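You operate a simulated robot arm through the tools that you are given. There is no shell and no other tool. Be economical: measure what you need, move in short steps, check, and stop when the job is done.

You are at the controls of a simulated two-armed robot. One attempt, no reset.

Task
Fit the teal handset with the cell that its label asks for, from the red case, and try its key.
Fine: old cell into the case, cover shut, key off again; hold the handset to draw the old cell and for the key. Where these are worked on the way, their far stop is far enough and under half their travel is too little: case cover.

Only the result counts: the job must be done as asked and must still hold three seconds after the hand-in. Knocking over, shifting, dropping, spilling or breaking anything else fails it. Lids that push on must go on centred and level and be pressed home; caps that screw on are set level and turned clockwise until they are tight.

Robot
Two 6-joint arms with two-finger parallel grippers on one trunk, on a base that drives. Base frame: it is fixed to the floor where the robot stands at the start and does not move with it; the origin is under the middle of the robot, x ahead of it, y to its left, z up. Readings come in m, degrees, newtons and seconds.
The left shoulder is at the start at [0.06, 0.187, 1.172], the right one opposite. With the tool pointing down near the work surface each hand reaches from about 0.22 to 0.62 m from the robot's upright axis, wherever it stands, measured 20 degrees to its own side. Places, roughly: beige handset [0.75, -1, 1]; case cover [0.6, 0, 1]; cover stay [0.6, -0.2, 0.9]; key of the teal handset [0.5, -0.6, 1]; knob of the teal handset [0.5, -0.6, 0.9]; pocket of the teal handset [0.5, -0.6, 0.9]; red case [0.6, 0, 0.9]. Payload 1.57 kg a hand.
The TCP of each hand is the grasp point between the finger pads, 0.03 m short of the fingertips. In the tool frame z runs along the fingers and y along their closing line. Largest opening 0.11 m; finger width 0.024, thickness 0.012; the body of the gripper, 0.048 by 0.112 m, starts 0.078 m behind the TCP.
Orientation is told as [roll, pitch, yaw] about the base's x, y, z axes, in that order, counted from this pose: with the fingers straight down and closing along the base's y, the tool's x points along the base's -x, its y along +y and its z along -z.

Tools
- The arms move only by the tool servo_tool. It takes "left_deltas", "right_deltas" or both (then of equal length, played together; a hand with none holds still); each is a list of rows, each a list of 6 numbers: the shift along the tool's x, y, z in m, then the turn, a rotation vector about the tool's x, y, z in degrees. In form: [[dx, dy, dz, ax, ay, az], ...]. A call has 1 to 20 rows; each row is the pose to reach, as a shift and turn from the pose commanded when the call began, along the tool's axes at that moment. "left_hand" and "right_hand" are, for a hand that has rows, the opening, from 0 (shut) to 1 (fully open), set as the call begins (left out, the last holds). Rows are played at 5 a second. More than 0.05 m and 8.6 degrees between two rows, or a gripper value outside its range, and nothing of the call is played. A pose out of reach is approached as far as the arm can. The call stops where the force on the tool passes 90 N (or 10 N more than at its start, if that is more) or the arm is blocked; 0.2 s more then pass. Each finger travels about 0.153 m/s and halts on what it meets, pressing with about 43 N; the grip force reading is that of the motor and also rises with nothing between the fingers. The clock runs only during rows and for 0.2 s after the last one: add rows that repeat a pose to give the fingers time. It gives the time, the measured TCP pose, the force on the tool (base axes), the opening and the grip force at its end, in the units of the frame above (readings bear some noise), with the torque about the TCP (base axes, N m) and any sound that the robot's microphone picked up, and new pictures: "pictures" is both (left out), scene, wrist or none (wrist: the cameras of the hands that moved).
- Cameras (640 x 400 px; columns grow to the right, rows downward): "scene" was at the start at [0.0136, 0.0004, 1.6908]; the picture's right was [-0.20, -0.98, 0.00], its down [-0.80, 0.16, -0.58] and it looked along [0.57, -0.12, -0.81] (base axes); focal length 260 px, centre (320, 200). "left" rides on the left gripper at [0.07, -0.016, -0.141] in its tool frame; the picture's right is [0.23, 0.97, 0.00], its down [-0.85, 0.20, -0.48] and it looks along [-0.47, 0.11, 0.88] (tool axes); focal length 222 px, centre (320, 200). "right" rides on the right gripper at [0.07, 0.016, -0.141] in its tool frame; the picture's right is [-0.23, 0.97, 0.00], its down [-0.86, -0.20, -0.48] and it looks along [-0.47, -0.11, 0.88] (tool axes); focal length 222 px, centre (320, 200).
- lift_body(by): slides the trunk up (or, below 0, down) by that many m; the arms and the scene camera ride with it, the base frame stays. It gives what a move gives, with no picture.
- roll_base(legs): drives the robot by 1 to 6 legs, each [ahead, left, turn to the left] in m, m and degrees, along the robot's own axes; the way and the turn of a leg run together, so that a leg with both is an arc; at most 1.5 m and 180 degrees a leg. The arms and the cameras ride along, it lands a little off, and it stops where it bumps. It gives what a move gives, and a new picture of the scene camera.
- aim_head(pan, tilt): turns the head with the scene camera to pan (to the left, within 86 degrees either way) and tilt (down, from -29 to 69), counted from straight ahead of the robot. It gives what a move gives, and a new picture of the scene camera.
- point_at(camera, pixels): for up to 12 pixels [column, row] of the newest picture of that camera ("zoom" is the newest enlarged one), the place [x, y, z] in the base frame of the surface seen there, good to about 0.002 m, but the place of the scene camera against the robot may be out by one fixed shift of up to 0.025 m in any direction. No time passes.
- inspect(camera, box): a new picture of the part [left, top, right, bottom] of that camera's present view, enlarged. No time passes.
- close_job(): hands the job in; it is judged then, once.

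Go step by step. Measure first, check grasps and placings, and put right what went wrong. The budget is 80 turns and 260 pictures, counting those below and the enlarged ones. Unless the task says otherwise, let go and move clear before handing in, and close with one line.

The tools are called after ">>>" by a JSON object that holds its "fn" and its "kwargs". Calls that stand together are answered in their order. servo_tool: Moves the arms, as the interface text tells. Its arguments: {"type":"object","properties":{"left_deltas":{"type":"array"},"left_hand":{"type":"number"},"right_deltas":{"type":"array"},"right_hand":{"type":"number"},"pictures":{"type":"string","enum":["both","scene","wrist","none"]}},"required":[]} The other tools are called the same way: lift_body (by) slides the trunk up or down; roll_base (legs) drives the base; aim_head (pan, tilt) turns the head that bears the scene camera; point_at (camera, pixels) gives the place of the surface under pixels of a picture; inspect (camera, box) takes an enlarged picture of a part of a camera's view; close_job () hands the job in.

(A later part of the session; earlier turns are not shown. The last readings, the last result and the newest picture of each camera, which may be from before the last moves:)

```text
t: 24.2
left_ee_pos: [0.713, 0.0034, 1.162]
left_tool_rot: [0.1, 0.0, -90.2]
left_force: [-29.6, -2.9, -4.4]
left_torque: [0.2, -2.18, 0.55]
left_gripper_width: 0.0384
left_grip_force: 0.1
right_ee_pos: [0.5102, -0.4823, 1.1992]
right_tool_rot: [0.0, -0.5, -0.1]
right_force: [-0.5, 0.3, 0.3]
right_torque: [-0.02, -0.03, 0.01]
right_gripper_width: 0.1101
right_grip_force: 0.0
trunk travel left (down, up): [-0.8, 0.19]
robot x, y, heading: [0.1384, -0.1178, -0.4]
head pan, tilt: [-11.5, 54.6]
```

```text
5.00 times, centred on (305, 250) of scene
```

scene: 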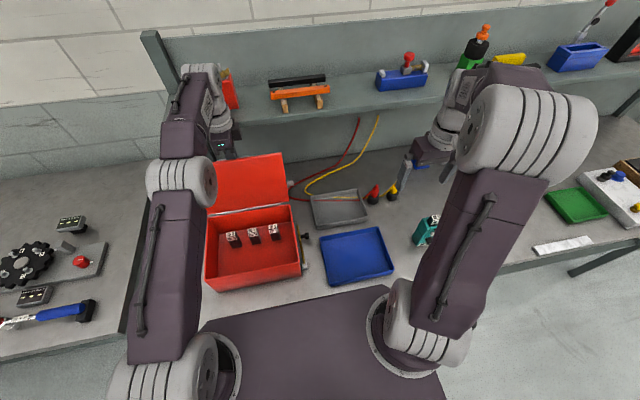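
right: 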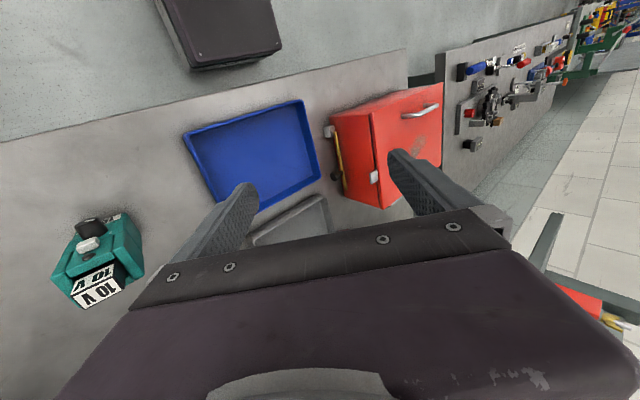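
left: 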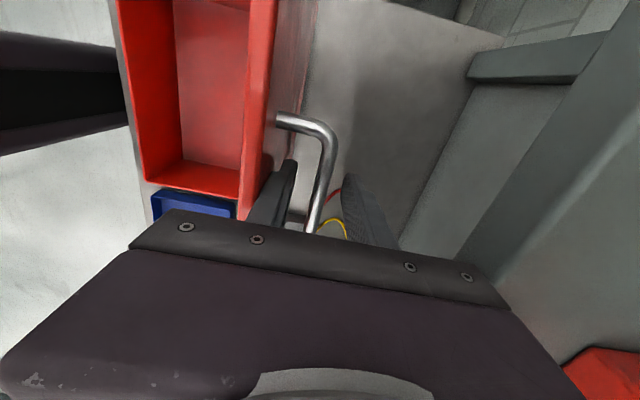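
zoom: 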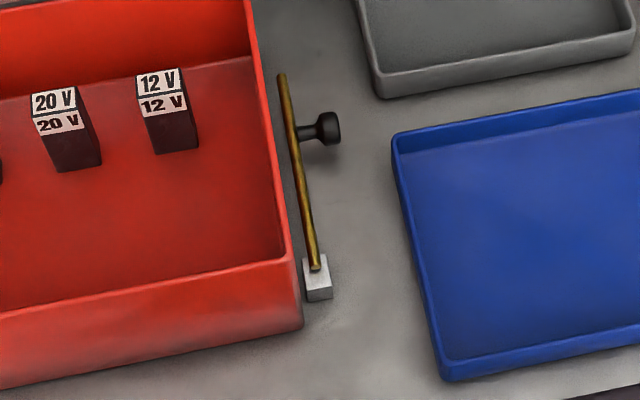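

The bar sits mid-way between the open fingers, so the lid isn't falling. But the tool reads −30 N in x, so I'll check what the hand might be touching, such as the shelf.

>>> {"fn": "inspect", "kwargs": {"camera": "scene", "box": [140, 40, 300, 220]}}

>>> {"fn": "point_at", "kwargs": {"camera": "zoom", "pixels": [[400, 235], [440, 140], [440, 120], [350, 240], [330, 130], [380, 200], [310, 235], [330, 200]]}}

```text
2.22 times, centred on (220, 130) of scene
```

zoom: 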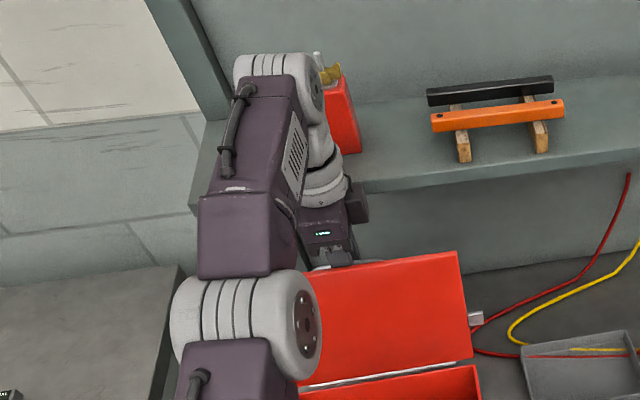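

```text
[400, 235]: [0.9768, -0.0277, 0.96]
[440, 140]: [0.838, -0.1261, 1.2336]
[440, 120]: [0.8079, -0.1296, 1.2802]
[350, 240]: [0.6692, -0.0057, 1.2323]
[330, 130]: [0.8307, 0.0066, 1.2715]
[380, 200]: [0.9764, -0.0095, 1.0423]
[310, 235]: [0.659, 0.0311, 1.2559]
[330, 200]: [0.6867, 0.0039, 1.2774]
```

The shelf edge (z≈1.25, x≈0.8) is very close to the gripper body, which probably explains the −x force. The lid holds itself with the bar centred between open fingers, so I'll ease off and lift straight out.

>>> {"fn": "servo_tool", "kwargs": {"left_deltas": [[0, -0.003, 0, 0, 0, 0], [0, -0.006, 0, 0, 0, 0], [0, -0.006, -0.015, 0, 0, 0], [0, -0.006, -0.03, 0, 0, 0], [0, -0.006, -0.045, 0, 0, 0]], "left_hand": 0.25}}

```text
t: 25.4
left_ee_pos: [0.7072, 0.0052, 1.202]
left_tool_rot: [0.1, -0.1, -90.1]
left_force: [-0.1, 0.2, 0.1]
left_torque: [-0.01, -0.02, 0.0]
left_gripper_width: 0.0274
left_grip_force: 0.1
left hand out of reach, approached as far as the arm can: row 5
right_ee_pos: [0.5162, -0.4816, 1.1983]
right_tool_rot: [0.0, -0.1, -0.3]
right_force: [-0.5, -0.7, 0.5]
right_torque: [-0.02, 0.01, 0.02]
right_gripper_width: 0.11
right_grip_force: 0.0
trunk travel left (down, up): [-0.8, 0.19]
robot x, y, heading: [0.1429, -0.1169, -0.1]
head pan, tilt: [-11.5, 54.6]
```

scene: 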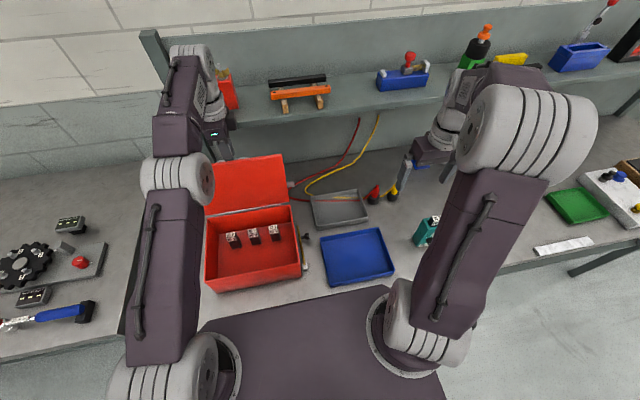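
left: 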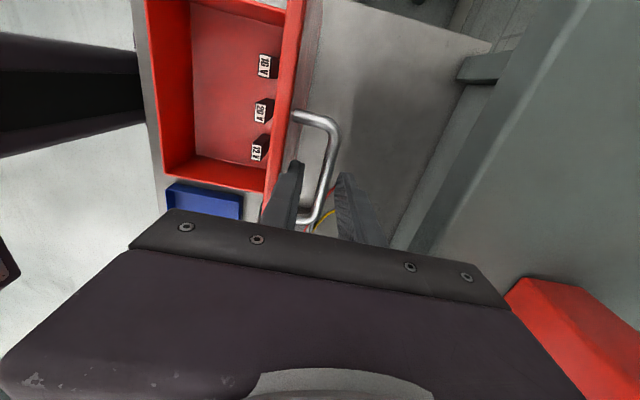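

The lid stays open by itself and the force is zero, but the fingertips still need to clear the lid edge (z≈1.20). I'll raise the trunk.

>>> {"fn": "lift_body", "kwargs": {"by": 0.06}}

>>> {"fn": "servo_tool", "kwargs": {"left_deltas": [[0, -0.04, 0, 0, 0, 0], [0, -0.08, 0, 0, 0, 0], [0, -0.12, 0, 0, 0, 0], [0, -0.16, 0, 0, 0, 0]]}}

```text
t: 26.4
left_ee_pos: [0.7081, 0.005, 1.2593]
left_tool_rot: [0.0, 0.0, -90.3]
left_force: [-0.2, -0.5, -0.5]
left_torque: [0.0, 0.02, 0.04]
left_gripper_width: 0.0273
left_grip_force: 0.0
right_ee_pos: [0.5179, -0.4818, 1.2573]
right_tool_rot: [-0.1, 0.1, -0.3]
right_force: [-0.3, 0.1, 0.8]
right_torque: [0.03, 0.03, 0.01]
right_gripper_width: 0.1101
right_grip_force: 0.2
trunk travel left (down, up): [-0.86, 0.13]
robot x, y, heading: [0.1378, -0.121, -0.3]
head pan, tilt: [-11.5, 54.6]
```

```text
t: 27.4
left_ee_pos: [0.5446, 0.0047, 1.2647]
left_tool_rot: [0.2, 0.0, -90.1]
left_force: [0.6, 0.0, 0.0]
left_torque: [-0.02, -0.03, 0.02]
left_gripper_width: 0.0277
left_grip_force: 0.1
right_ee_pos: [0.5156, -0.4813, 1.2582]
right_tool_rot: [0.0, -0.1, -0.2]
right_force: [0.4, -0.4, 0.3]
right_torque: [-0.03, -0.03, 0.02]
right_gripper_width: 0.1096
right_grip_force: 0.1
trunk travel left (down, up): [-0.86, 0.13]
robot x, y, heading: [0.1407, -0.119, -0.3]
head pan, tilt: [-11.5, 54.6]
```

scene: 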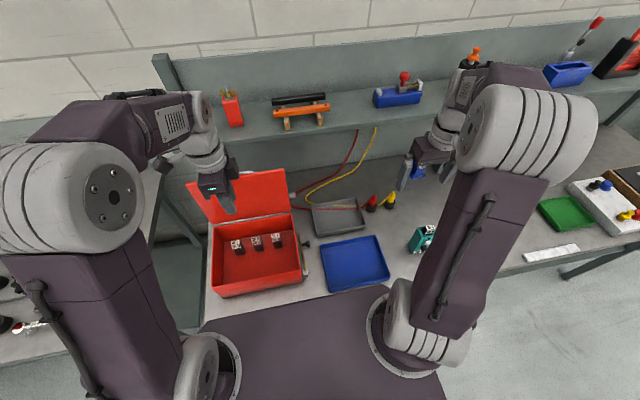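
left: 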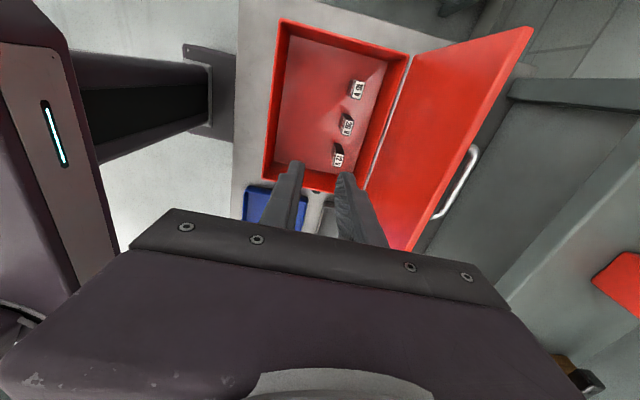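

The hand is clear of the lid. I'll check whether the lid is still at its stop and measure the cells.

>>> {"fn": "point_at", "kwargs": {"camera": "left", "pixels": [[525, 40], [410, 235], [395, 130], [465, 180], [358, 90], [347, 125], [340, 158], [310, 90], [300, 150], [405, 60], [285, 30], [440, 120]]}}

>>> {"fn": "inspect", "kwargs": {"camera": "left", "box": [310, 60, 400, 180]}}

>>> {"fn": "inspect", "kwargs": {"camera": "scene", "box": [180, 150, 320, 300]}}

```text
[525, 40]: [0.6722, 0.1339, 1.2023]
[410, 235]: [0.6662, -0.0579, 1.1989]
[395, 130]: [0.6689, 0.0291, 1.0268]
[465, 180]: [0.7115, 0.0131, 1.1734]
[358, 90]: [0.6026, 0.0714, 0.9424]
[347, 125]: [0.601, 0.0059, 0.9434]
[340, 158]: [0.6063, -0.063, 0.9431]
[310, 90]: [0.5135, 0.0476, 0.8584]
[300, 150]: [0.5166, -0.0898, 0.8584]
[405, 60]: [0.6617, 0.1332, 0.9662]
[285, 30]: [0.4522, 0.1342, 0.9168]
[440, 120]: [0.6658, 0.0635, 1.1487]
```

```text
3.33 times, centred on (355, 120) of left
```

zoom: 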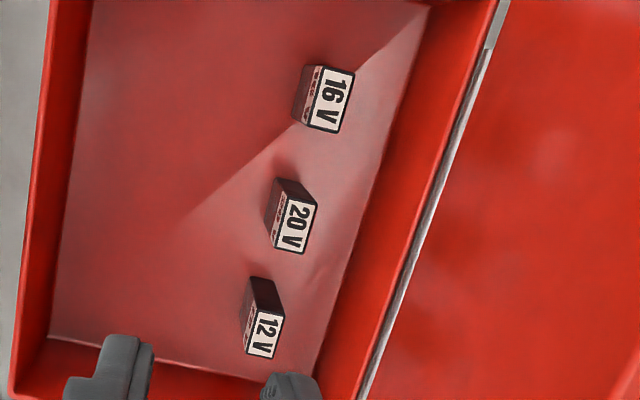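

```text
2.67 times, centred on (250, 225) of scene
```

zoom: 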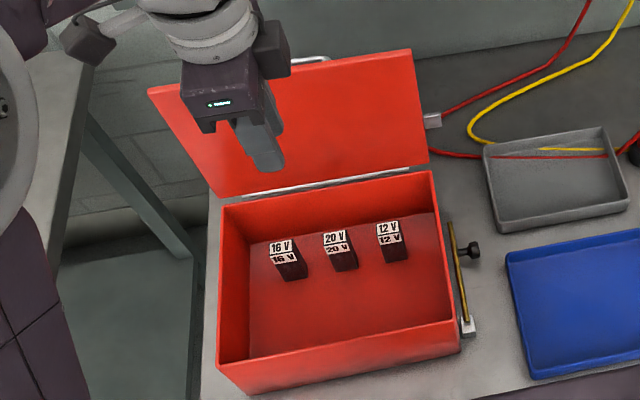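

The lid stands at 90° and holds. The 16 V cell top is at about [0.603,0.071,0.943], with the case floor at z 0.858. I'll get the cell corners in detail.

>>> {"fn": "inspect", "kwargs": {"camera": "left", "box": [340, 70, 380, 110]}}

>>> {"fn": "inspect", "kwargs": {"camera": "left", "box": [310, 60, 400, 180]}}

>>> {"fn": "point_at", "kwargs": {"camera": "zoom", "pixels": [[318, 68], [352, 76], [340, 130], [309, 122], [330, 98], [299, 100], [295, 215], [262, 320], [300, 125], [268, 205], [250, 345]]}}

```text
10.00 times, centred on (360, 90) of left
```

zoom: 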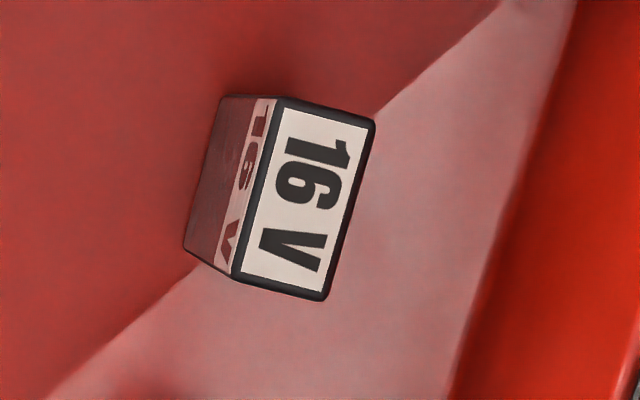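

```text
3.33 times, centred on (355, 120) of left
```

zoom: 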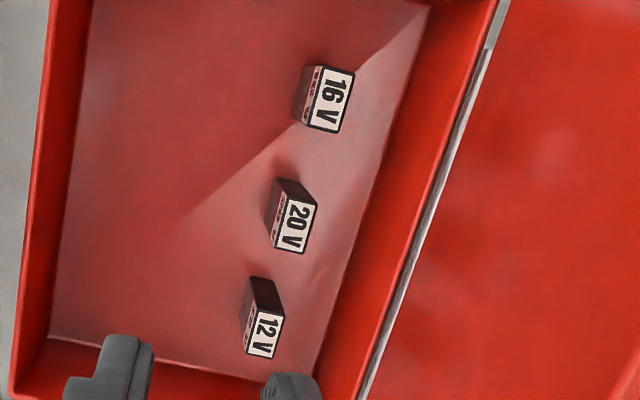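

```text
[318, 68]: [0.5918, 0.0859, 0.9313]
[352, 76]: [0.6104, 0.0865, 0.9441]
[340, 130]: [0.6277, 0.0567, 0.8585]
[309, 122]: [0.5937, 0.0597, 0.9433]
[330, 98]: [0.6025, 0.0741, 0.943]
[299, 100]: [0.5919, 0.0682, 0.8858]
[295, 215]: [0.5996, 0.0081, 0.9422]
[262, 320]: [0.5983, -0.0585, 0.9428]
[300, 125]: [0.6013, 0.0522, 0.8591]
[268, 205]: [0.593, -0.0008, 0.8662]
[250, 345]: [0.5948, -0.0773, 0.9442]
```

The 16 V cell measures 0.032 (y) × 0.02 (x) × 0.085 and is centred at (0.602,0.072). I'll drive to a spot where the left hand reaches both handset and case and the right hand reaches the handset.

>>> {"fn": "roll_base", "kwargs": {"legs": [[0, -0.31, 0], [0.03, 0, 0]]}}

>>> {"fn": "aim_head", "kwargs": {"pan": 0, "tilt": 58}}

```text
t: 29.9
left_ee_pos: [0.5682, -0.3029, 1.2663]
left_tool_rot: [0.5, 0.0, -90.1]
left_force: [-0.7, -0.1, -0.5]
left_torque: [-0.01, -0.08, -0.03]
left_gripper_width: 0.0274
left_grip_force: 0.0
right_ee_pos: [0.5399, -0.7917, 1.2607]
right_tool_rot: [0.0, -0.4, 0.1]
right_force: [-0.4, -0.5, 0.3]
right_torque: [-0.02, -0.07, 0.0]
right_gripper_width: 0.1099
right_grip_force: 0.1
trunk travel left (down, up): [-0.86, 0.13]
robot x, y, heading: [0.1658, -0.4324, -0.2]
head pan, tilt: [-11.5, 54.6]
```

scene: 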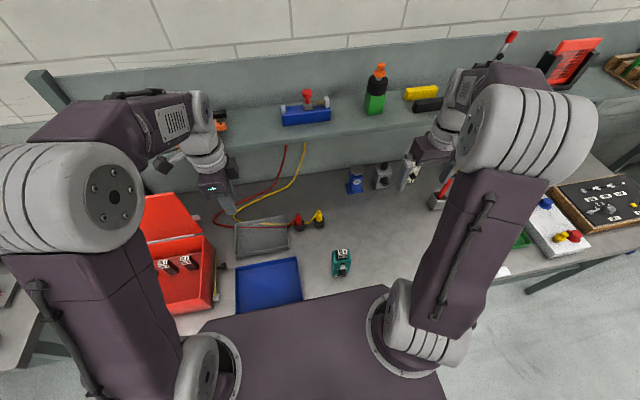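

```text
t: 30.6
left_ee_pos: [0.5747, -0.3036, 1.2616]
left_tool_rot: [0.1, 0.0, -90.1]
left_force: [-0.7, -0.3, -0.3]
left_torque: [-0.01, -0.02, -0.01]
left_gripper_width: 0.0273
left_grip_force: 0.1
right_ee_pos: [0.5437, -0.791, 1.2598]
right_tool_rot: [0.0, -0.2, 0.0]
right_force: [0.1, -0.8, -0.4]
right_torque: [-0.01, -0.04, -0.03]
right_gripper_width: 0.1098
right_grip_force: 0.0
trunk travel left (down, up): [-0.86, 0.13]
robot x, y, heading: [0.1627, -0.4326, -0.1]
head pan, tilt: [0.0, 58.0]
```

scene: 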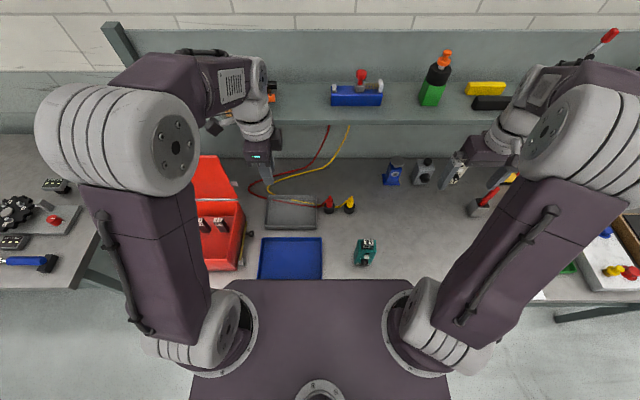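

The robot now stands at (0.163,−0.433). I'll bring the left hand, yawed back to 0, above the handset for an accurate look.

>>> {"fn": "servo_tool", "kwargs": {"left_deltas": [[-0.0223, -0.0079, 0.0052, 0, 0, -7.5], [-0.0445, -0.0158, 0.0103, 0, 0, -15], [-0.0668, -0.0238, 0.0155, 0, 0, -22.5], [-0.089, -0.0317, 0.0207, 0, 0, -30], [-0.1113, -0.0396, 0.0258, 0, 0, -37.5], [-0.1335, -0.0475, 0.031, 0, 0, -45], [-0.1558, -0.0554, 0.0362, 0, 0, -52.5], [-0.178, -0.0633, 0.0413, 0, 0, -60], [-0.2003, -0.0713, 0.0465, 0, 0, -67.5], [-0.2225, -0.0792, 0.0517, 0, 0, -75], [-0.2448, -0.0871, 0.0568, 0, 0, -82.5], [-0.267, -0.095, 0.062, 0, 0, -90], [-0.267, -0.095, 0.062, 0, 0, -90]], "left_hand": 0.7}}

```text
t: 33.4
left_ee_pos: [0.4819, -0.5715, 1.2029]
left_tool_rot: [0.0, -0.1, 0.1]
left_force: [0.7, -0.2, 0.3]
left_torque: [-0.04, 0.02, -0.03]
left_gripper_width: 0.0772
left_grip_force: 0.0
right_ee_pos: [0.5476, -0.7902, 1.2583]
right_tool_rot: [0.1, 0.0, 0.0]
right_force: [0.9, 0.3, -0.3]
right_torque: [-0.01, 0.01, -0.01]
right_gripper_width: 0.1103
right_grip_force: 0.1
trunk travel left (down, up): [-0.86, 0.13]
robot x, y, heading: [0.1659, -0.4304, 0.2]
head pan, tilt: [0.0, 58.0]
```

scene: 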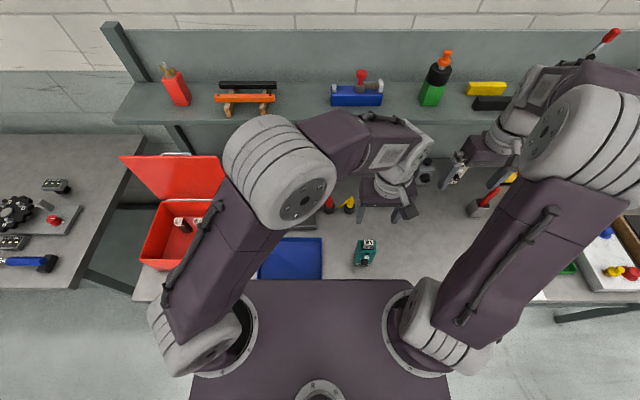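
left: 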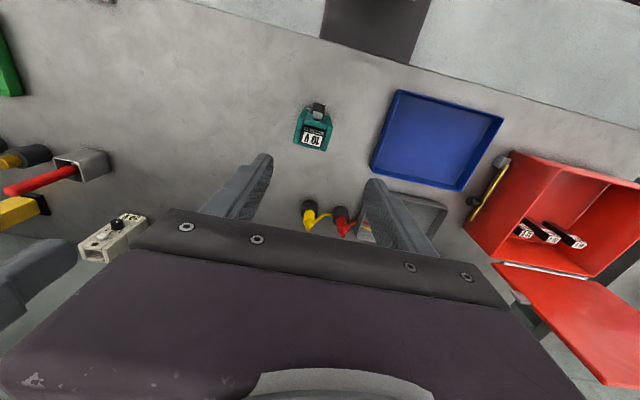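

The left camera shows the handset at (315,128). I'll enlarge and measure.

>>> {"fn": "inspect", "kwargs": {"camera": "left", "box": [285, 90, 345, 160]}}

>>> {"fn": "inspect", "kwargs": {"camera": "left", "box": [290, 95, 340, 160]}}

>>> {"fn": "inspect", "kwargs": {"camera": "scene", "box": [340, 230, 390, 275]}}

```text
5.71 times, centred on (315, 125) of left
```

zoom: 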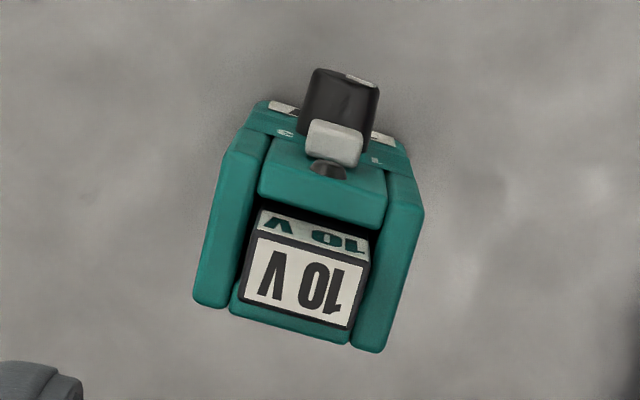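

```text
6.15 times, centred on (315, 128) of left
```

zoom: 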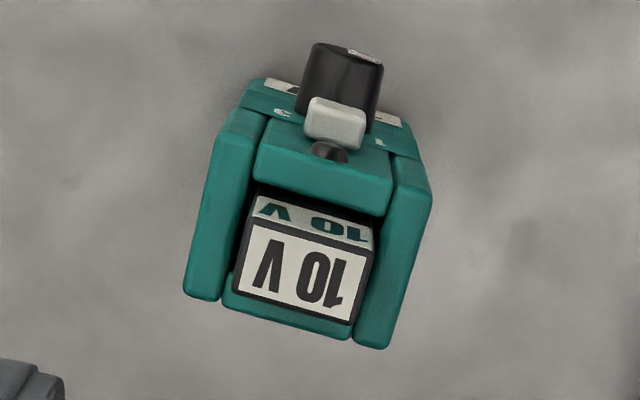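

```text
8.89 times, centred on (365, 252) of scene
```

zoom: 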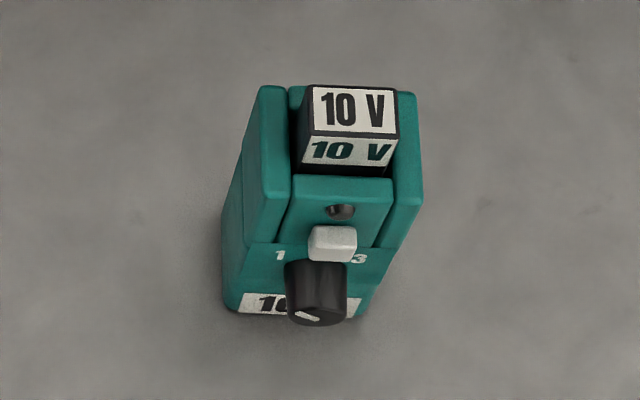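

I'll measure the cell, walls, key and knob in the left picture.

>>> {"fn": "point_at", "kwargs": {"camera": "left", "pixels": [[304.5, 133], [322.5, 137.5], [319.5, 146.5], [302.5, 142], [300, 129], [296, 141], [329, 132], [324.5, 149], [315, 125.6], [317.4, 116], [318, 105], [309, 147.5]]}}

>>> {"fn": "point_at", "kwargs": {"camera": "left", "pixels": [[298, 118], [331, 122], [326, 118], [303, 114], [305, 125], [327, 129], [294.5, 143], [325, 151], [316, 120], [312, 139]]}}

```text
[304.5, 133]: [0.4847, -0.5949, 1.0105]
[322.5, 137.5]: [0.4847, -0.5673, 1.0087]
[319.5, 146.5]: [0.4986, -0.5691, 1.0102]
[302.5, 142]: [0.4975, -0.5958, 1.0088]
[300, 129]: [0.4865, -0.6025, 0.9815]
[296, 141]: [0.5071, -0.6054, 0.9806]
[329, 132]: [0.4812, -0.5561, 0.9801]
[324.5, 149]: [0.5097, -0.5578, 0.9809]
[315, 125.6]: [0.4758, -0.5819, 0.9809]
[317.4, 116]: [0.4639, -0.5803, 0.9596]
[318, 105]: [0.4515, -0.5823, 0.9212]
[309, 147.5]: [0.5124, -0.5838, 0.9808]
```

```text
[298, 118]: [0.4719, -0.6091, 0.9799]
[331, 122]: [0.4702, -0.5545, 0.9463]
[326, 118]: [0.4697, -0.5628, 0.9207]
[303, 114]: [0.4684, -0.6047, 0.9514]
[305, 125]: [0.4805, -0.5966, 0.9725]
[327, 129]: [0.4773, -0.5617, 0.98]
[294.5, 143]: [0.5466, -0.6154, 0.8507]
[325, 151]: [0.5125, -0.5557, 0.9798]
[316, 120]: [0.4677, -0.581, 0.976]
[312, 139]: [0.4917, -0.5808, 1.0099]
```

The handset is square to the axes: front x≈0.470, y −0.611…−0.551, top z 0.980, cell top z 1.010 and centre (0.4915,−0.5815). I'll move the left hand aside and bring the right hand in from the front, pitched 45°.

>>> {"fn": "servo_tool", "kwargs": {"left_deltas": [[0, 0.04, 0, 0, 0, 0], [0, 0.08, 0, 0, 0, 0], [0, 0.12, 0, 0, 0, 0], [0, 0.16, 0, 0, 0, 0], [0, 0.18, 0, 0, 0, 0]], "pictures": "none"}}

>>> {"fn": "servo_tool", "kwargs": {"right_deltas": [[0.022, 0.035, 0.01, 0, -7, 0], [0.045, 0.07, 0.02, 0, -14, 0], [0.067, 0.105, 0.04, 0, -21, 0], [0.09, 0.14, 0.06, 0, -28, 0], [0.112, 0.175, 0.08, 0, -35, 0], [0.134, 0.21, 0.1, 0, -42, 0], [0.134, 0.21, 0.14, 0, -45, 0], [0.134, 0.21, 0.18, 0, -45, 0], [0.134, 0.21, 0.22, 0, -45, 0], [0.134, 0.21, 0.262, 0, -45, 0], [0.134, 0.21, 0.262, 0, -45, 0]], "right_hand": 0.85}}

```text
t: 34.6
left_ee_pos: [0.4812, -0.3916, 1.2041]
left_tool_rot: [0.1, 0.0, -0.1]
left_force: [-0.6, -0.8, 0.0]
left_torque: [-0.01, -0.02, -0.03]
left_gripper_width: 0.0769
left_grip_force: 0.2
right_ee_pos: [0.547, -0.7909, 1.2576]
right_tool_rot: [-0.1, 0.1, 0.0]
right_force: [0.1, -0.3, -0.3]
right_torque: [-0.01, 0.02, 0.0]
right_gripper_width: 0.1101
right_grip_force: 0.1
trunk travel left (down, up): [-0.86, 0.13]
robot x, y, heading: [0.1677, -0.4327, 0.1]
head pan, tilt: [0.0, 58.0]
```

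```text
t: 36.6
left_ee_pos: [0.4699, -0.3727, 1.1954]
left_tool_rot: [3.5, 1.1, -7.2]
left_force: [11.0, 30.4, 2.1]
left_torque: [-4.9, 1.96, -2.29]
left_gripper_width: 0.077
left_grip_force: 0.1
right_ee_pos: [0.5148, -0.5009, 1.0548]
right_tool_rot: [-0.2, -42.9, -9.5]
right_force: [0.1, -0.1, 0.5]
right_torque: [-0.02, -0.03, 0.02]
right_gripper_width: 0.0933
right_grip_force: 0.1
right hand out of reach, approached as far as the arm can: row 3, 4, 5, 6, 7, 8, 9
trunk travel left (down, up): [-0.86, 0.13]
robot x, y, heading: [0.1671, -0.4318, 0.1]
head pan, tilt: [0.0, 58.0]
stopped in row 9 (left hand): the force on the tool passed its limit at 205 N (the readings are from after the stop); the commanded pose is now the measured one
```

scene: 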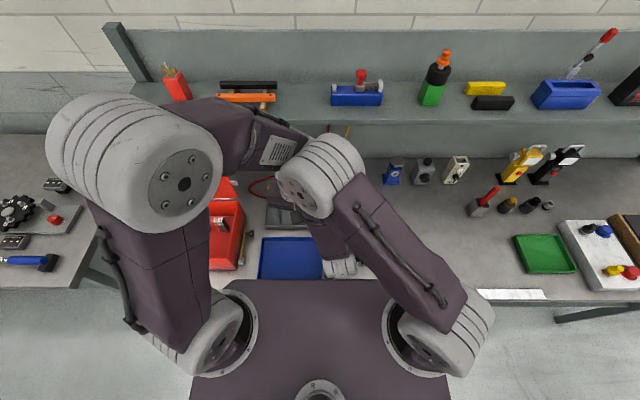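
right: 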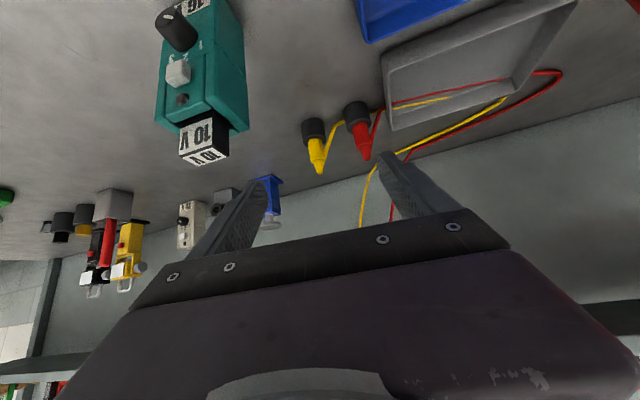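

The right arm can't fold into that pose here: it veered off course and its elbow touched the left hand. The handset is unharmed at (195,80) in the right picture. I'll back the right hand up and away to the right.

>>> {"fn": "servo_tool", "kwargs": {"right_deltas": [[-0.034, 0, -0.0365, 0, 0, 0], [-0.066, -0.0394, -0.061, 0, 4, 0], [-0.098, -0.079, -0.086, 0, 10, 0], [-0.123, -0.118, -0.1036, 0, 16, 0], [-0.1416, -0.158, -0.1138, 0, 22, 0], [-0.16, -0.197, -0.124, 0, 28, 0], [-0.166, -0.2465, -0.1185, 0, 35, 0], [-0.192, -0.281, -0.094, 0, 42, 0], [-0.192, -0.281, -0.094, 0, 42, 0]], "pictures": "scene"}}

```text
refused: row 2 steps farther than a row can; nothing moved
```

A step was too long, so I'll use finer rows.

>>> {"fn": "servo_tool", "kwargs": {"right_deltas": [[-0.034, 0, -0.03, 0, 0, 0], [-0.055, -0.025, -0.045, 0, 3, 0], [-0.075, -0.055, -0.06, 0, 8, 0], [-0.095, -0.085, -0.08, 0, 13, 0], [-0.115, -0.115, -0.095, 0, 18, 0], [-0.13, -0.145, -0.108, 0, 23, 0], [-0.145, -0.18, -0.118, 0, 28, 0], [-0.16, -0.215, -0.124, 0, 33, 0], [-0.175, -0.25, -0.115, 0, 38, 0], [-0.19, -0.281, -0.094, 0, 42, 0], [-0.19, -0.281, -0.094, 0, 42, 0]], "pictures": "scene"}}

```text
t: 37.1
left_ee_pos: [0.4776, -0.3796, 1.2036]
left_tool_rot: [2.4, 0.0, -6.5]
left_force: [-9.9, 0.8, 23.1]
left_torque: [-1.31, -0.07, -0.54]
left_gripper_width: 0.076
left_grip_force: 0.0
right_ee_pos: [0.5314, -0.4989, 1.0976]
right_tool_rot: [-2.0, -40.0, -8.2]
right_force: [9.9, -1.7, -24.6]
right_torque: [-1.42, -0.23, -0.56]
right_gripper_width: 0.0936
right_grip_force: 0.1
right hand out of reach, approached as far as the arm can: row 1, 2
trunk travel left (down, up): [-0.86, 0.13]
robot x, y, heading: [0.1699, -0.4279, -0.3]
head pan, tilt: [0.0, 58.0]
stopped in row 2 (left hand): the force on the tool passed its limit at 133 N (the readings are from after the stop); the commanded pose is now the measured one
```

scene: 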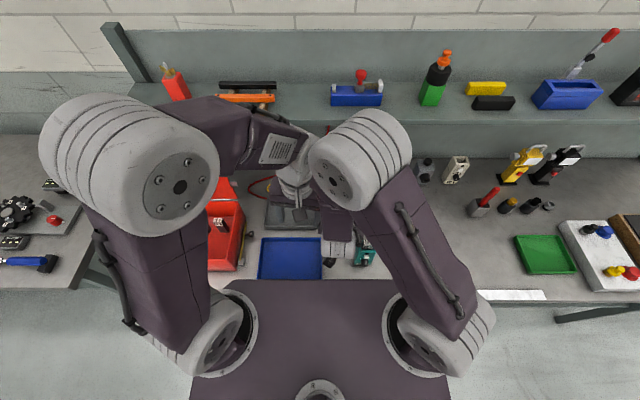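

The right gripper is pressing up against the left hand, so I'll move the left hand up and away to the left first.

>>> {"fn": "servo_tool", "kwargs": {"left_deltas": [[0, 0.01, -0.02, 0, 0, 0], [0, 0.035, -0.04, 0, 0, 0], [0, 0.07, -0.06, 0, 0, 0], [0, 0.11, -0.08, 0, 0, 0], [0, 0.15, -0.1, 0, 0, 0], [0, 0.18, -0.1, 0, 0, 0]], "pictures": "scene"}}

```text
t: 38.5
left_ee_pos: [0.5016, -0.2016, 1.3079]
left_tool_rot: [2.3, 0.1, -6.7]
left_force: [0.4, -0.3, 0.2]
left_torque: [-0.01, 0.0, 0.03]
left_gripper_width: 0.0772
left_grip_force: 0.0
right_ee_pos: [0.534, -0.4957, 1.097]
right_tool_rot: [-1.9, -40.3, -8.3]
right_force: [-0.1, -0.3, -0.6]
right_torque: [-0.03, 0.02, -0.01]
right_gripper_width: 0.093
right_grip_force: 0.1
trunk travel left (down, up): [-0.86, 0.13]
robot x, y, heading: [0.1706, -0.4269, -0.1]
head pan, tilt: [0.0, 58.0]
```

scene: 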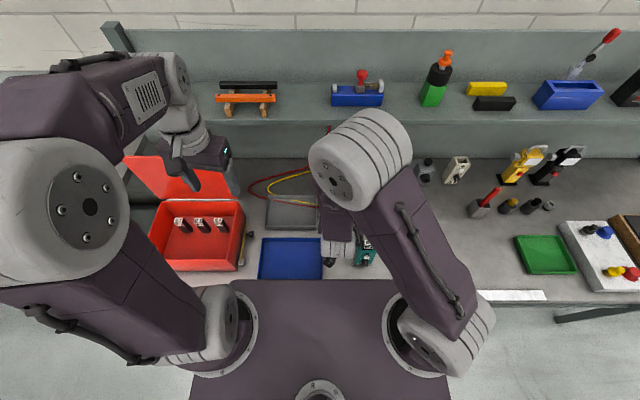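

Both arms are free. I'll raise the right hand straight up and then to the right, levelling it out.

>>> {"fn": "servo_tool", "kwargs": {"right_deltas": [[-0.03, 0, -0.036, 0, 0, 0], [-0.06, 0, -0.072, 0, 0, 0], [-0.09, 0, -0.105, 0, 5, 0], [-0.095, -0.045, -0.1, 0, 12, 0], [-0.1, -0.09, -0.098, 0, 19, 0], [-0.105, -0.135, -0.094, 0, 26, 0], [-0.111, -0.18, -0.09, 0, 33, 0], [-0.117, -0.225, -0.085, 0, 40, 0], [-0.12, -0.265, -0.082, 0, 40, 0]]}}

```text
t: 40.5
left_ee_pos: [0.5003, -0.1998, 1.3081]
left_tool_rot: [2.3, 0.1, -6.6]
left_force: [-0.2, -0.2, 0.2]
left_torque: [-0.02, 0.02, 0.0]
left_gripper_width: 0.0766
left_grip_force: 0.1
right_ee_pos: [0.5116, -0.7319, 1.1839]
right_tool_rot: [-10.0, -2.0, -9.3]
right_force: [-0.2, 0.8, -0.4]
right_torque: [-0.02, -0.01, 0.02]
right_gripper_width: 0.0936
right_grip_force: 0.1
right hand out of reach, approached as far as the arm can: row 1, 6, 7, 8, 9
trunk travel left (down, up): [-0.86, 0.13]
robot x, y, heading: [0.1692, -0.4313, -0.0]
head pan, tilt: [0.0, 58.0]
```

scene: 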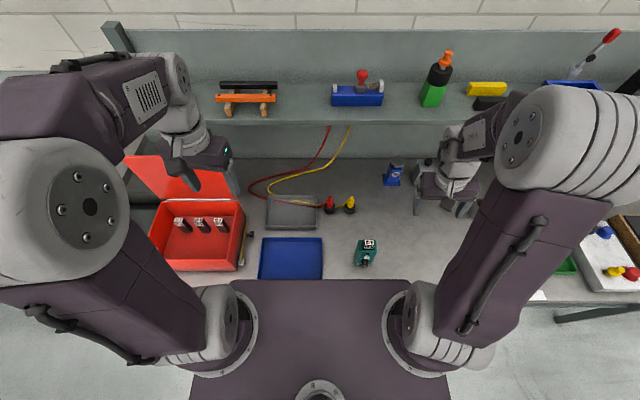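
right: 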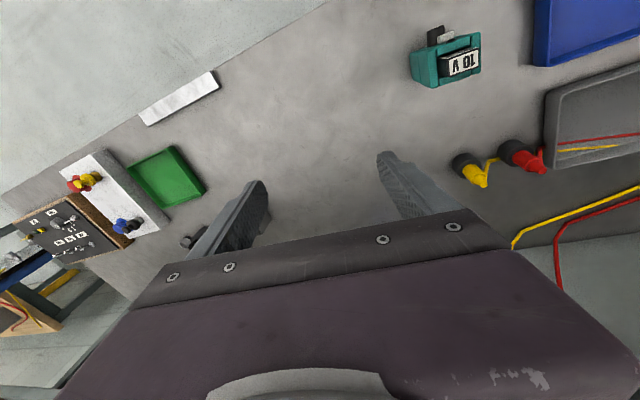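

The right hand is clear and the handset looks untouched. I'll grip it from its right side instead, with fingers closing front to back, so I need the space under the knob.

>>> {"fn": "inspect", "kwargs": {"camera": "right", "box": [400, 10, 500, 100]}}

>>> {"fn": "inspect", "kwargs": {"camera": "scene", "box": [345, 230, 385, 275]}}

>>> {"fn": "point_at", "kwargs": {"camera": "zoom", "pixels": [[320, 100], [320, 230], [320, 260], [320, 280], [310, 300], [345, 300], [250, 300], [270, 300], [240, 240], [260, 150], [360, 300], [400, 130]]}}

```text
4.44 times, centred on (450, 55) of right
```

zoom: 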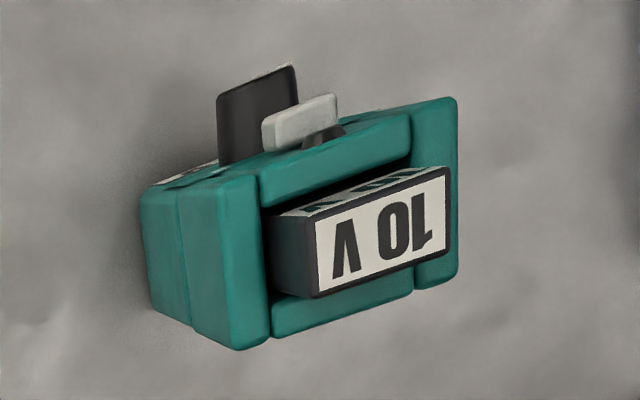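

```text
8.89 times, centred on (365, 252) of scene
```

zoom: 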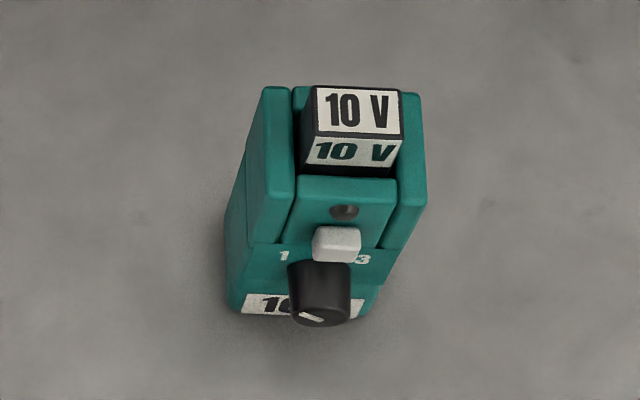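

```text
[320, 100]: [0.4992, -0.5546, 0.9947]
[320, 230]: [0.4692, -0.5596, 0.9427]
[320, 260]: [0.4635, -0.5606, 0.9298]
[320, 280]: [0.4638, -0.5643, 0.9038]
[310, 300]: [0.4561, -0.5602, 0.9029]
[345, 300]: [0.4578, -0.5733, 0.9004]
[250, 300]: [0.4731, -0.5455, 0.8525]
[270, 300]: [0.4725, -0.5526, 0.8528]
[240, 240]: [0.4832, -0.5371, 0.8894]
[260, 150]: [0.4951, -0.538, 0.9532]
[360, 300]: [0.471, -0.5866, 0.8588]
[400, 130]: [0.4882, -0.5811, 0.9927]
```

The band under the knob is z≈0.855–0.90, which is enough for a finger tilted in from the right side. First I'll yaw the right hand +90 while it's high.

>>> {"fn": "servo_tool", "kwargs": {"right_deltas": [[0, -0.005, 0, 0, 0, -8.25], [0.002, -0.01, 0, 0, 0, -16.5], [0.005, -0.015, 0, 0, 0, -24.75], [0.008, -0.02, 0, 0, 0, -33], [0.01, -0.025, 0, 0, 0, -41.25], [0.012, -0.03, 0, 0, 0, -49.5], [0.014, -0.035, 0, 0, 0, -57.75], [0.016, -0.04, 0, 0, 0, -66], [0.018, -0.045, 0, 0, 0, -74.25], [0.02, -0.05, 0, 0, 0, -82.5], [0.02, -0.05, 0, 0, 0, -90.75], [0.02, -0.05, 0, 0, 0, -99], [0.02, -0.05, 0, 0, 0, -99]], "right_hand": 0.75, "pictures": "scene"}}

```text
t: 43.3
left_ee_pos: [0.5009, -0.2026, 1.3073]
left_tool_rot: [2.5, 0.1, -6.6]
left_force: [-0.5, 0.5, -0.4]
left_torque: [0.03, 0.01, 0.01]
left_gripper_width: 0.0771
left_grip_force: 0.0
right_ee_pos: [0.4294, -0.7503, 1.0577]
right_tool_rot: [-0.7, 10.2, 89.6]
right_force: [-0.1, -0.1, 0.7]
right_torque: [0.02, -0.02, -0.01]
right_gripper_width: 0.0824
right_grip_force: 0.0
right hand out of reach, approached as far as the arm can: row 1, 2, 3, 4, 5, 6, 7, 8, 9, 10, 11, 12, 13
trunk travel left (down, up): [-0.86, 0.13]
robot x, y, heading: [0.1691, -0.4295, -0.0]
head pan, tilt: [0.0, 58.0]
```

scene: 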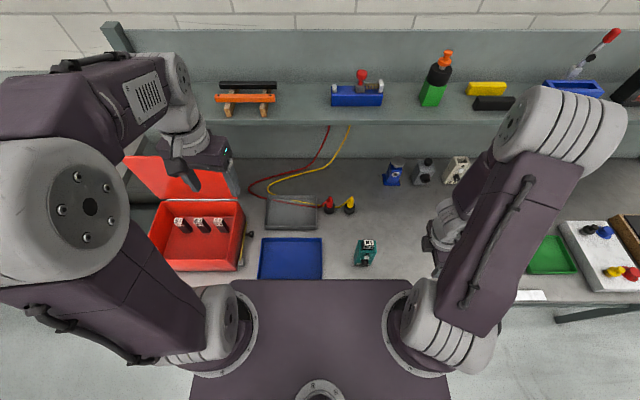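

The position drifted, but the yaw is now 90. I'll tilt the fingers toward the handset while moving to x≈0.49, y≈−0.72 at z 1.05.

>>> {"fn": "servo_tool", "kwargs": {"right_deltas": [[-0.004, -0.008, 0, 0, -7.5, 0], [-0.008, -0.016, 0, 0, -15, 0], [-0.012, -0.024, 0, 0, -22.5, 0], [-0.016, -0.032, 0, 0, -30, 0], [-0.02, -0.04, 0, 0, -37.5, 0], [-0.024, -0.048, 0, 0, -45, 0], [-0.028, -0.056, 0, 0, -52.5, 0], [-0.03, -0.062, 0, 0, -60, 0], [-0.03, -0.062, 0, 0, -60, 0]]}}

```text
t: 45.3
left_ee_pos: [0.5012, -0.2002, 1.3085]
left_tool_rot: [2.4, 0.1, -6.6]
left_force: [-0.5, -0.1, 0.3]
left_torque: [0.02, -0.01, 0.01]
left_gripper_width: 0.0771
left_grip_force: 0.1
right_ee_pos: [0.4945, -0.7189, 1.0532]
right_tool_rot: [-0.7, -50.1, 90.1]
right_force: [0.2, -0.1, 0.1]
right_torque: [-0.02, -0.02, 0.01]
right_gripper_width: 0.0825
right_grip_force: 0.1
right hand out of reach, approached as far as the arm can: row 1
trunk travel left (down, up): [-0.86, 0.13]
robot x, y, heading: [0.1683, -0.4361, 0.4]
head pan, tilt: [0.0, 58.0]
```

scene: 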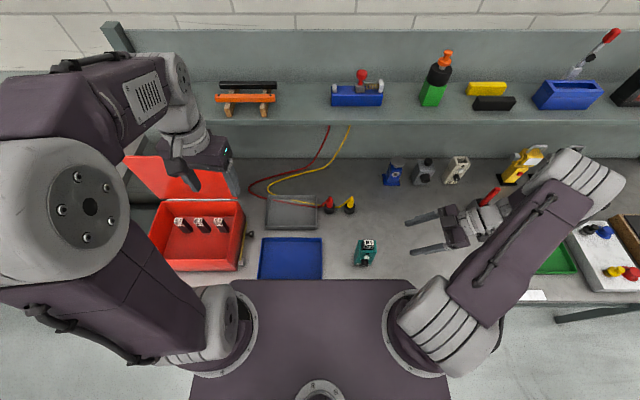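
right: 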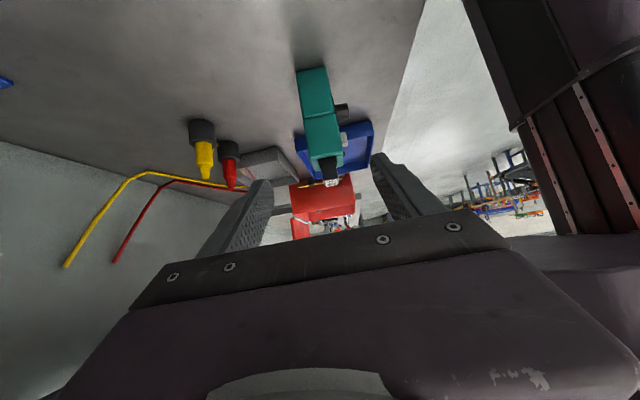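

The right hand is well posed, with the fingers aimed at the handset's side. I'll shift down, slide along the fingers' axis to straddle the lower body, then check before closing.

>>> {"fn": "servo_tool", "kwargs": {"right_deltas": [[0.025, 0.002, 0.03, 0, 0, 0], [0.0497, 0.003, 0.06, 0, 0, 0], [0.0497, 0.003, 0.1, 0, 0, 0], [0.0497, 0.003, 0.14, 0, 0, 0], [0.0497, 0.003, 0.17, 0, 0, 0], [0.0497, 0.003, 0.192, 0, 0, 0], [0.0497, 0.003, 0.192, 0, 0, 0]]}}

>>> {"fn": "inspect", "kwargs": {"camera": "right", "box": [220, 40, 460, 240]}}

>>> {"fn": "inspect", "kwargs": {"camera": "scene", "box": [340, 220, 420, 280]}}

```text
t: 46.9
left_ee_pos: [0.5009, -0.2027, 1.3081]
left_tool_rot: [2.4, 0.1, -6.6]
left_force: [0.7, 0.7, 0.1]
left_torque: [0.03, -0.03, 0.02]
left_gripper_width: 0.0769
left_grip_force: 0.1
right_ee_pos: [0.5237, -0.6185, 0.887]
right_tool_rot: [-0.2, -50.0, 89.8]
right_force: [-0.6, -0.3, 0.2]
right_torque: [-0.01, 0.02, -0.01]
right_gripper_width: 0.0822
right_grip_force: 0.1
right hand out of reach, approached as far as the arm can: row 4, 5, 6, 7
trunk travel left (down, up): [-0.86, 0.13]
robot x, y, heading: [0.1685, -0.4318, 0.1]
head pan, tilt: [0.0, 58.0]
```

scene: 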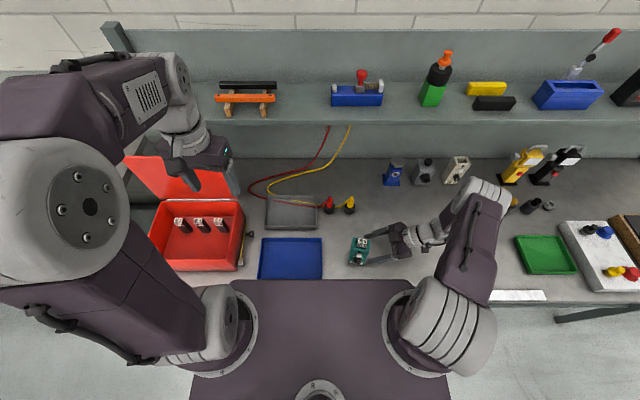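
right: 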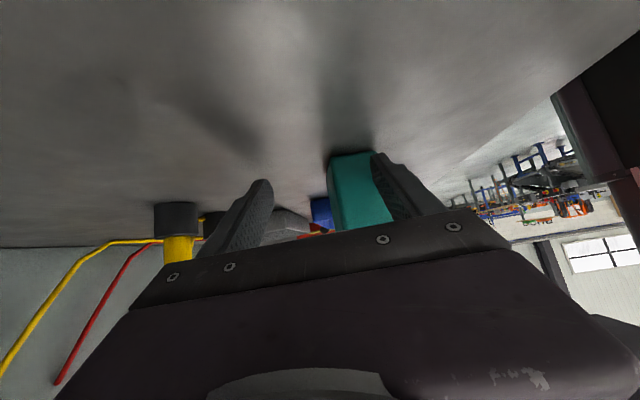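

```text
2.00 times, centred on (340, 140) of right
```

zoom: 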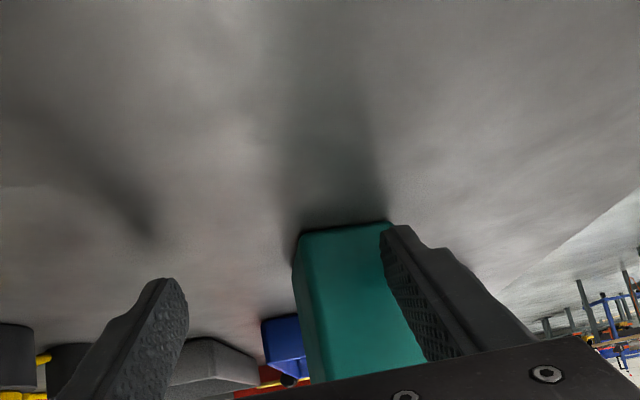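

```text
6.67 times, centred on (380, 250) of scene
```

zoom: 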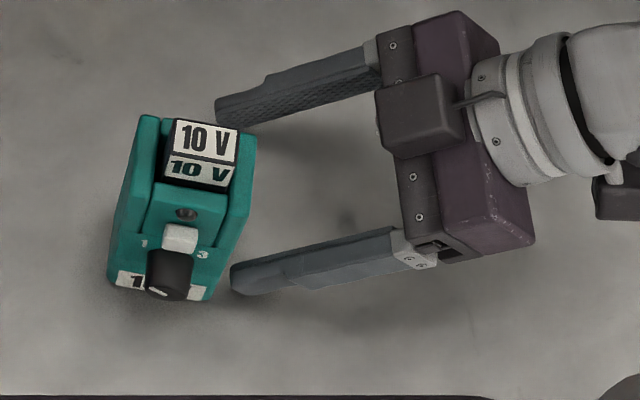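

The right arm stops at x 0.524 because it's too close to the robot, and a fingertip has nudged the handset into a slight turn. I'll withdraw along the fingers, then drive back and a bit left for more room.

>>> {"fn": "servo_tool", "kwargs": {"right_deltas": [[0, 0, -0.035, 0, 0, 0], [0, 0, -0.07, 0, 0, 0], [0, 0, -0.105, 0, 0, 0], [0, 0, -0.14, 0, 0, 0]], "pictures": "none"}}

>>> {"fn": "roll_base", "kwargs": {"legs": [[-0.06, 0, 0], [0, 0.04, 0]]}}

>>> {"fn": "inspect", "kwargs": {"camera": "scene", "box": [320, 200, 420, 280]}}

```text
t: 47.9
left_ee_pos: [0.4998, -0.2025, 1.3079]
left_tool_rot: [2.5, 0.1, -6.6]
left_force: [0.0, -0.4, -0.7]
left_torque: [0.02, 0.02, -0.01]
left_gripper_width: 0.0769
left_grip_force: 0.1
right_ee_pos: [0.52, -0.7285, 0.9762]
right_tool_rot: [-0.6, -50.0, 90.1]
right_force: [-0.4, -0.5, -0.3]
right_torque: [0.02, -0.02, 0.05]
right_gripper_width: 0.0825
right_grip_force: 0.1
trunk travel left (down, up): [-0.86, 0.13]
robot x, y, heading: [0.1707, -0.4293, -0.0]
head pan, tilt: [0.0, 58.0]
```

```text
t: 49.4
left_ee_pos: [0.4441, -0.1714, 1.3087]
left_tool_rot: [2.7, 0.3, -6.6]
left_force: [0.7, -0.9, -0.2]
left_torque: [0.1, 0.1, 0.0]
left_gripper_width: 0.077
left_grip_force: 0.1
right_ee_pos: [0.4641, -0.6965, 0.9739]
right_tool_rot: [-0.3, -50.5, 90.0]
right_force: [0.4, -1.1, -1.1]
right_torque: [0.08, 0.01, 0.02]
right_gripper_width: 0.0827
right_grip_force: 0.0
trunk travel left (down, up): [-0.86, 0.13]
robot x, y, heading: [0.1105, -0.3928, -0.1]
head pan, tilt: [0.0, 58.0]
```

scene: 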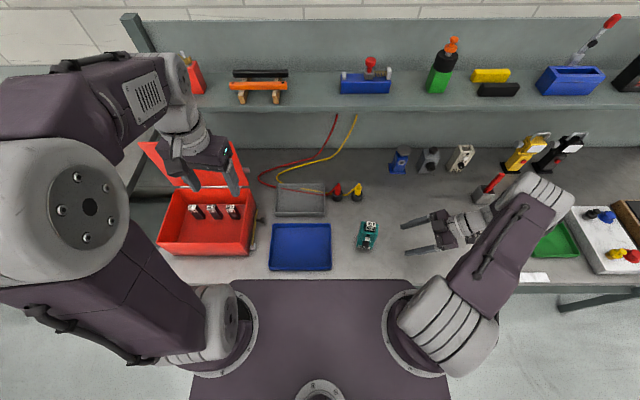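

```text
5.00 times, centred on (370, 240) of scene
```

zoom: 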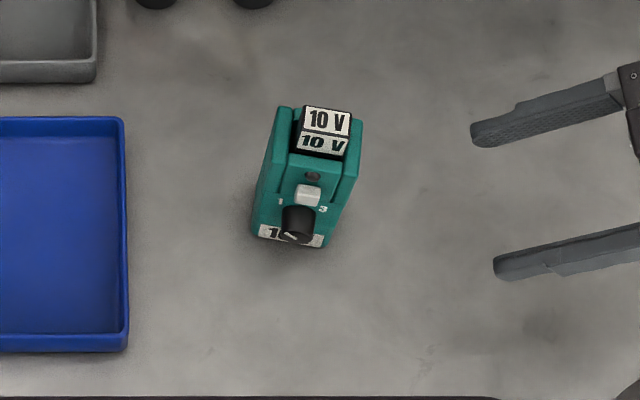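

The handset turned by a few degrees. I'll measure its new pose.

>>> {"fn": "point_at", "kwargs": {"camera": "zoom", "pixels": [[308, 110], [349, 116], [347, 132], [305, 127], [327, 121], [278, 125], [357, 140], [295, 160], [342, 166], [308, 190], [262, 236], [322, 244]]}}

```text
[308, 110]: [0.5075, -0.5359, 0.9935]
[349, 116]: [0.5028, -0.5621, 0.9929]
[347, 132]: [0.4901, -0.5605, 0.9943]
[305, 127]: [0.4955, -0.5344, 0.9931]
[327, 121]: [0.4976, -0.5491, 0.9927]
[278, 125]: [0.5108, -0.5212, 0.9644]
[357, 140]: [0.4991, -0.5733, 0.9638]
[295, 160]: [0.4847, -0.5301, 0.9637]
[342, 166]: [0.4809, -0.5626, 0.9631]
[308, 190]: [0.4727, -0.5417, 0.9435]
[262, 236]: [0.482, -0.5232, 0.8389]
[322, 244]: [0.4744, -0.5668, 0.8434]
```

The handset centre is now (0.499,−0.5625), with yaw about −10°. I'll match the right hand to it and slide in.

>>> {"fn": "servo_tool", "kwargs": {"right_deltas": [[-0.004, -0.009, 0.021, 3.8, 0, 3.2], [-0.0084, -0.0181, 0.0428, 7.66, 0, 6.43], [-0.008, -0.0224, 0.075, 7.66, 0, 6.43], [-0.0074, -0.027, 0.108, 7.66, 0, 6.43], [-0.0068, -0.0314, 0.1419, 7.66, 0, 6.43], [-0.0068, -0.0314, 0.1419, 7.66, 0, 6.43]]}}

>>> {"fn": "inspect", "kwargs": {"camera": "scene", "box": [330, 210, 410, 270]}}

```text
t: 50.8
left_ee_pos: [0.4408, -0.1627, 1.308]
left_tool_rot: [2.3, 0.1, -6.6]
left_force: [1.1, 0.1, 0.2]
left_torque: [-0.02, 0.0, -0.03]
left_gripper_width: 0.0768
left_grip_force: 0.0
right_ee_pos: [0.4967, -0.5781, 0.8888]
right_tool_rot: [-0.1, -50.1, 79.8]
right_force: [-0.3, -1.7, 1.2]
right_torque: [-0.03, 0.0, 0.03]
right_gripper_width: 0.0826
right_grip_force: 0.0
trunk travel left (down, up): [-0.86, 0.13]
robot x, y, heading: [0.1098, -0.3945, 0.1]
head pan, tilt: [0.0, 58.0]
```

scene: 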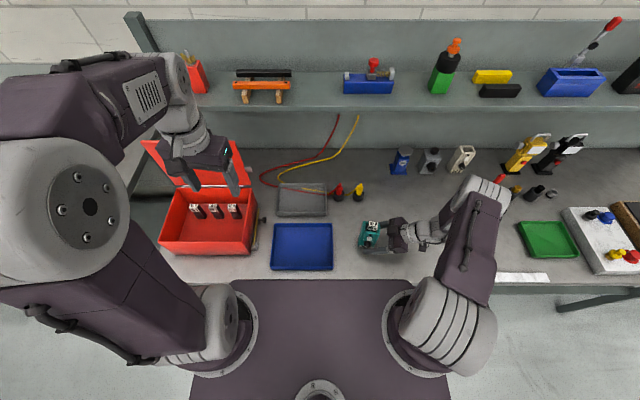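
right: 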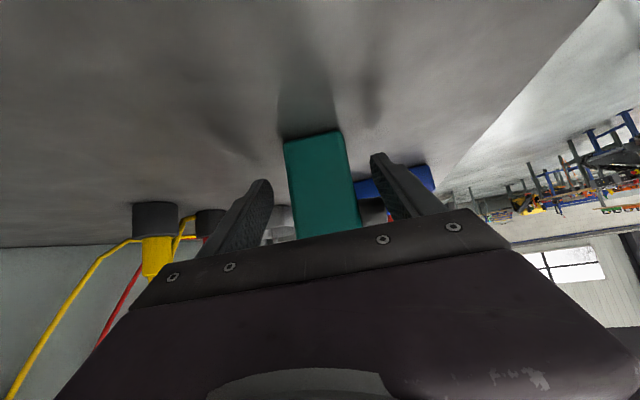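

```text
6.67 times, centred on (370, 240) of scene
```

zoom: 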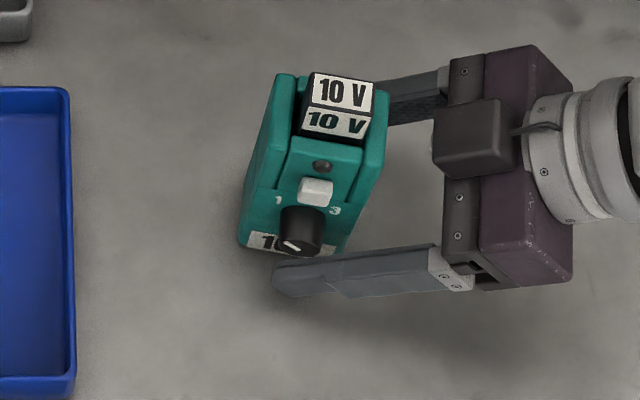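

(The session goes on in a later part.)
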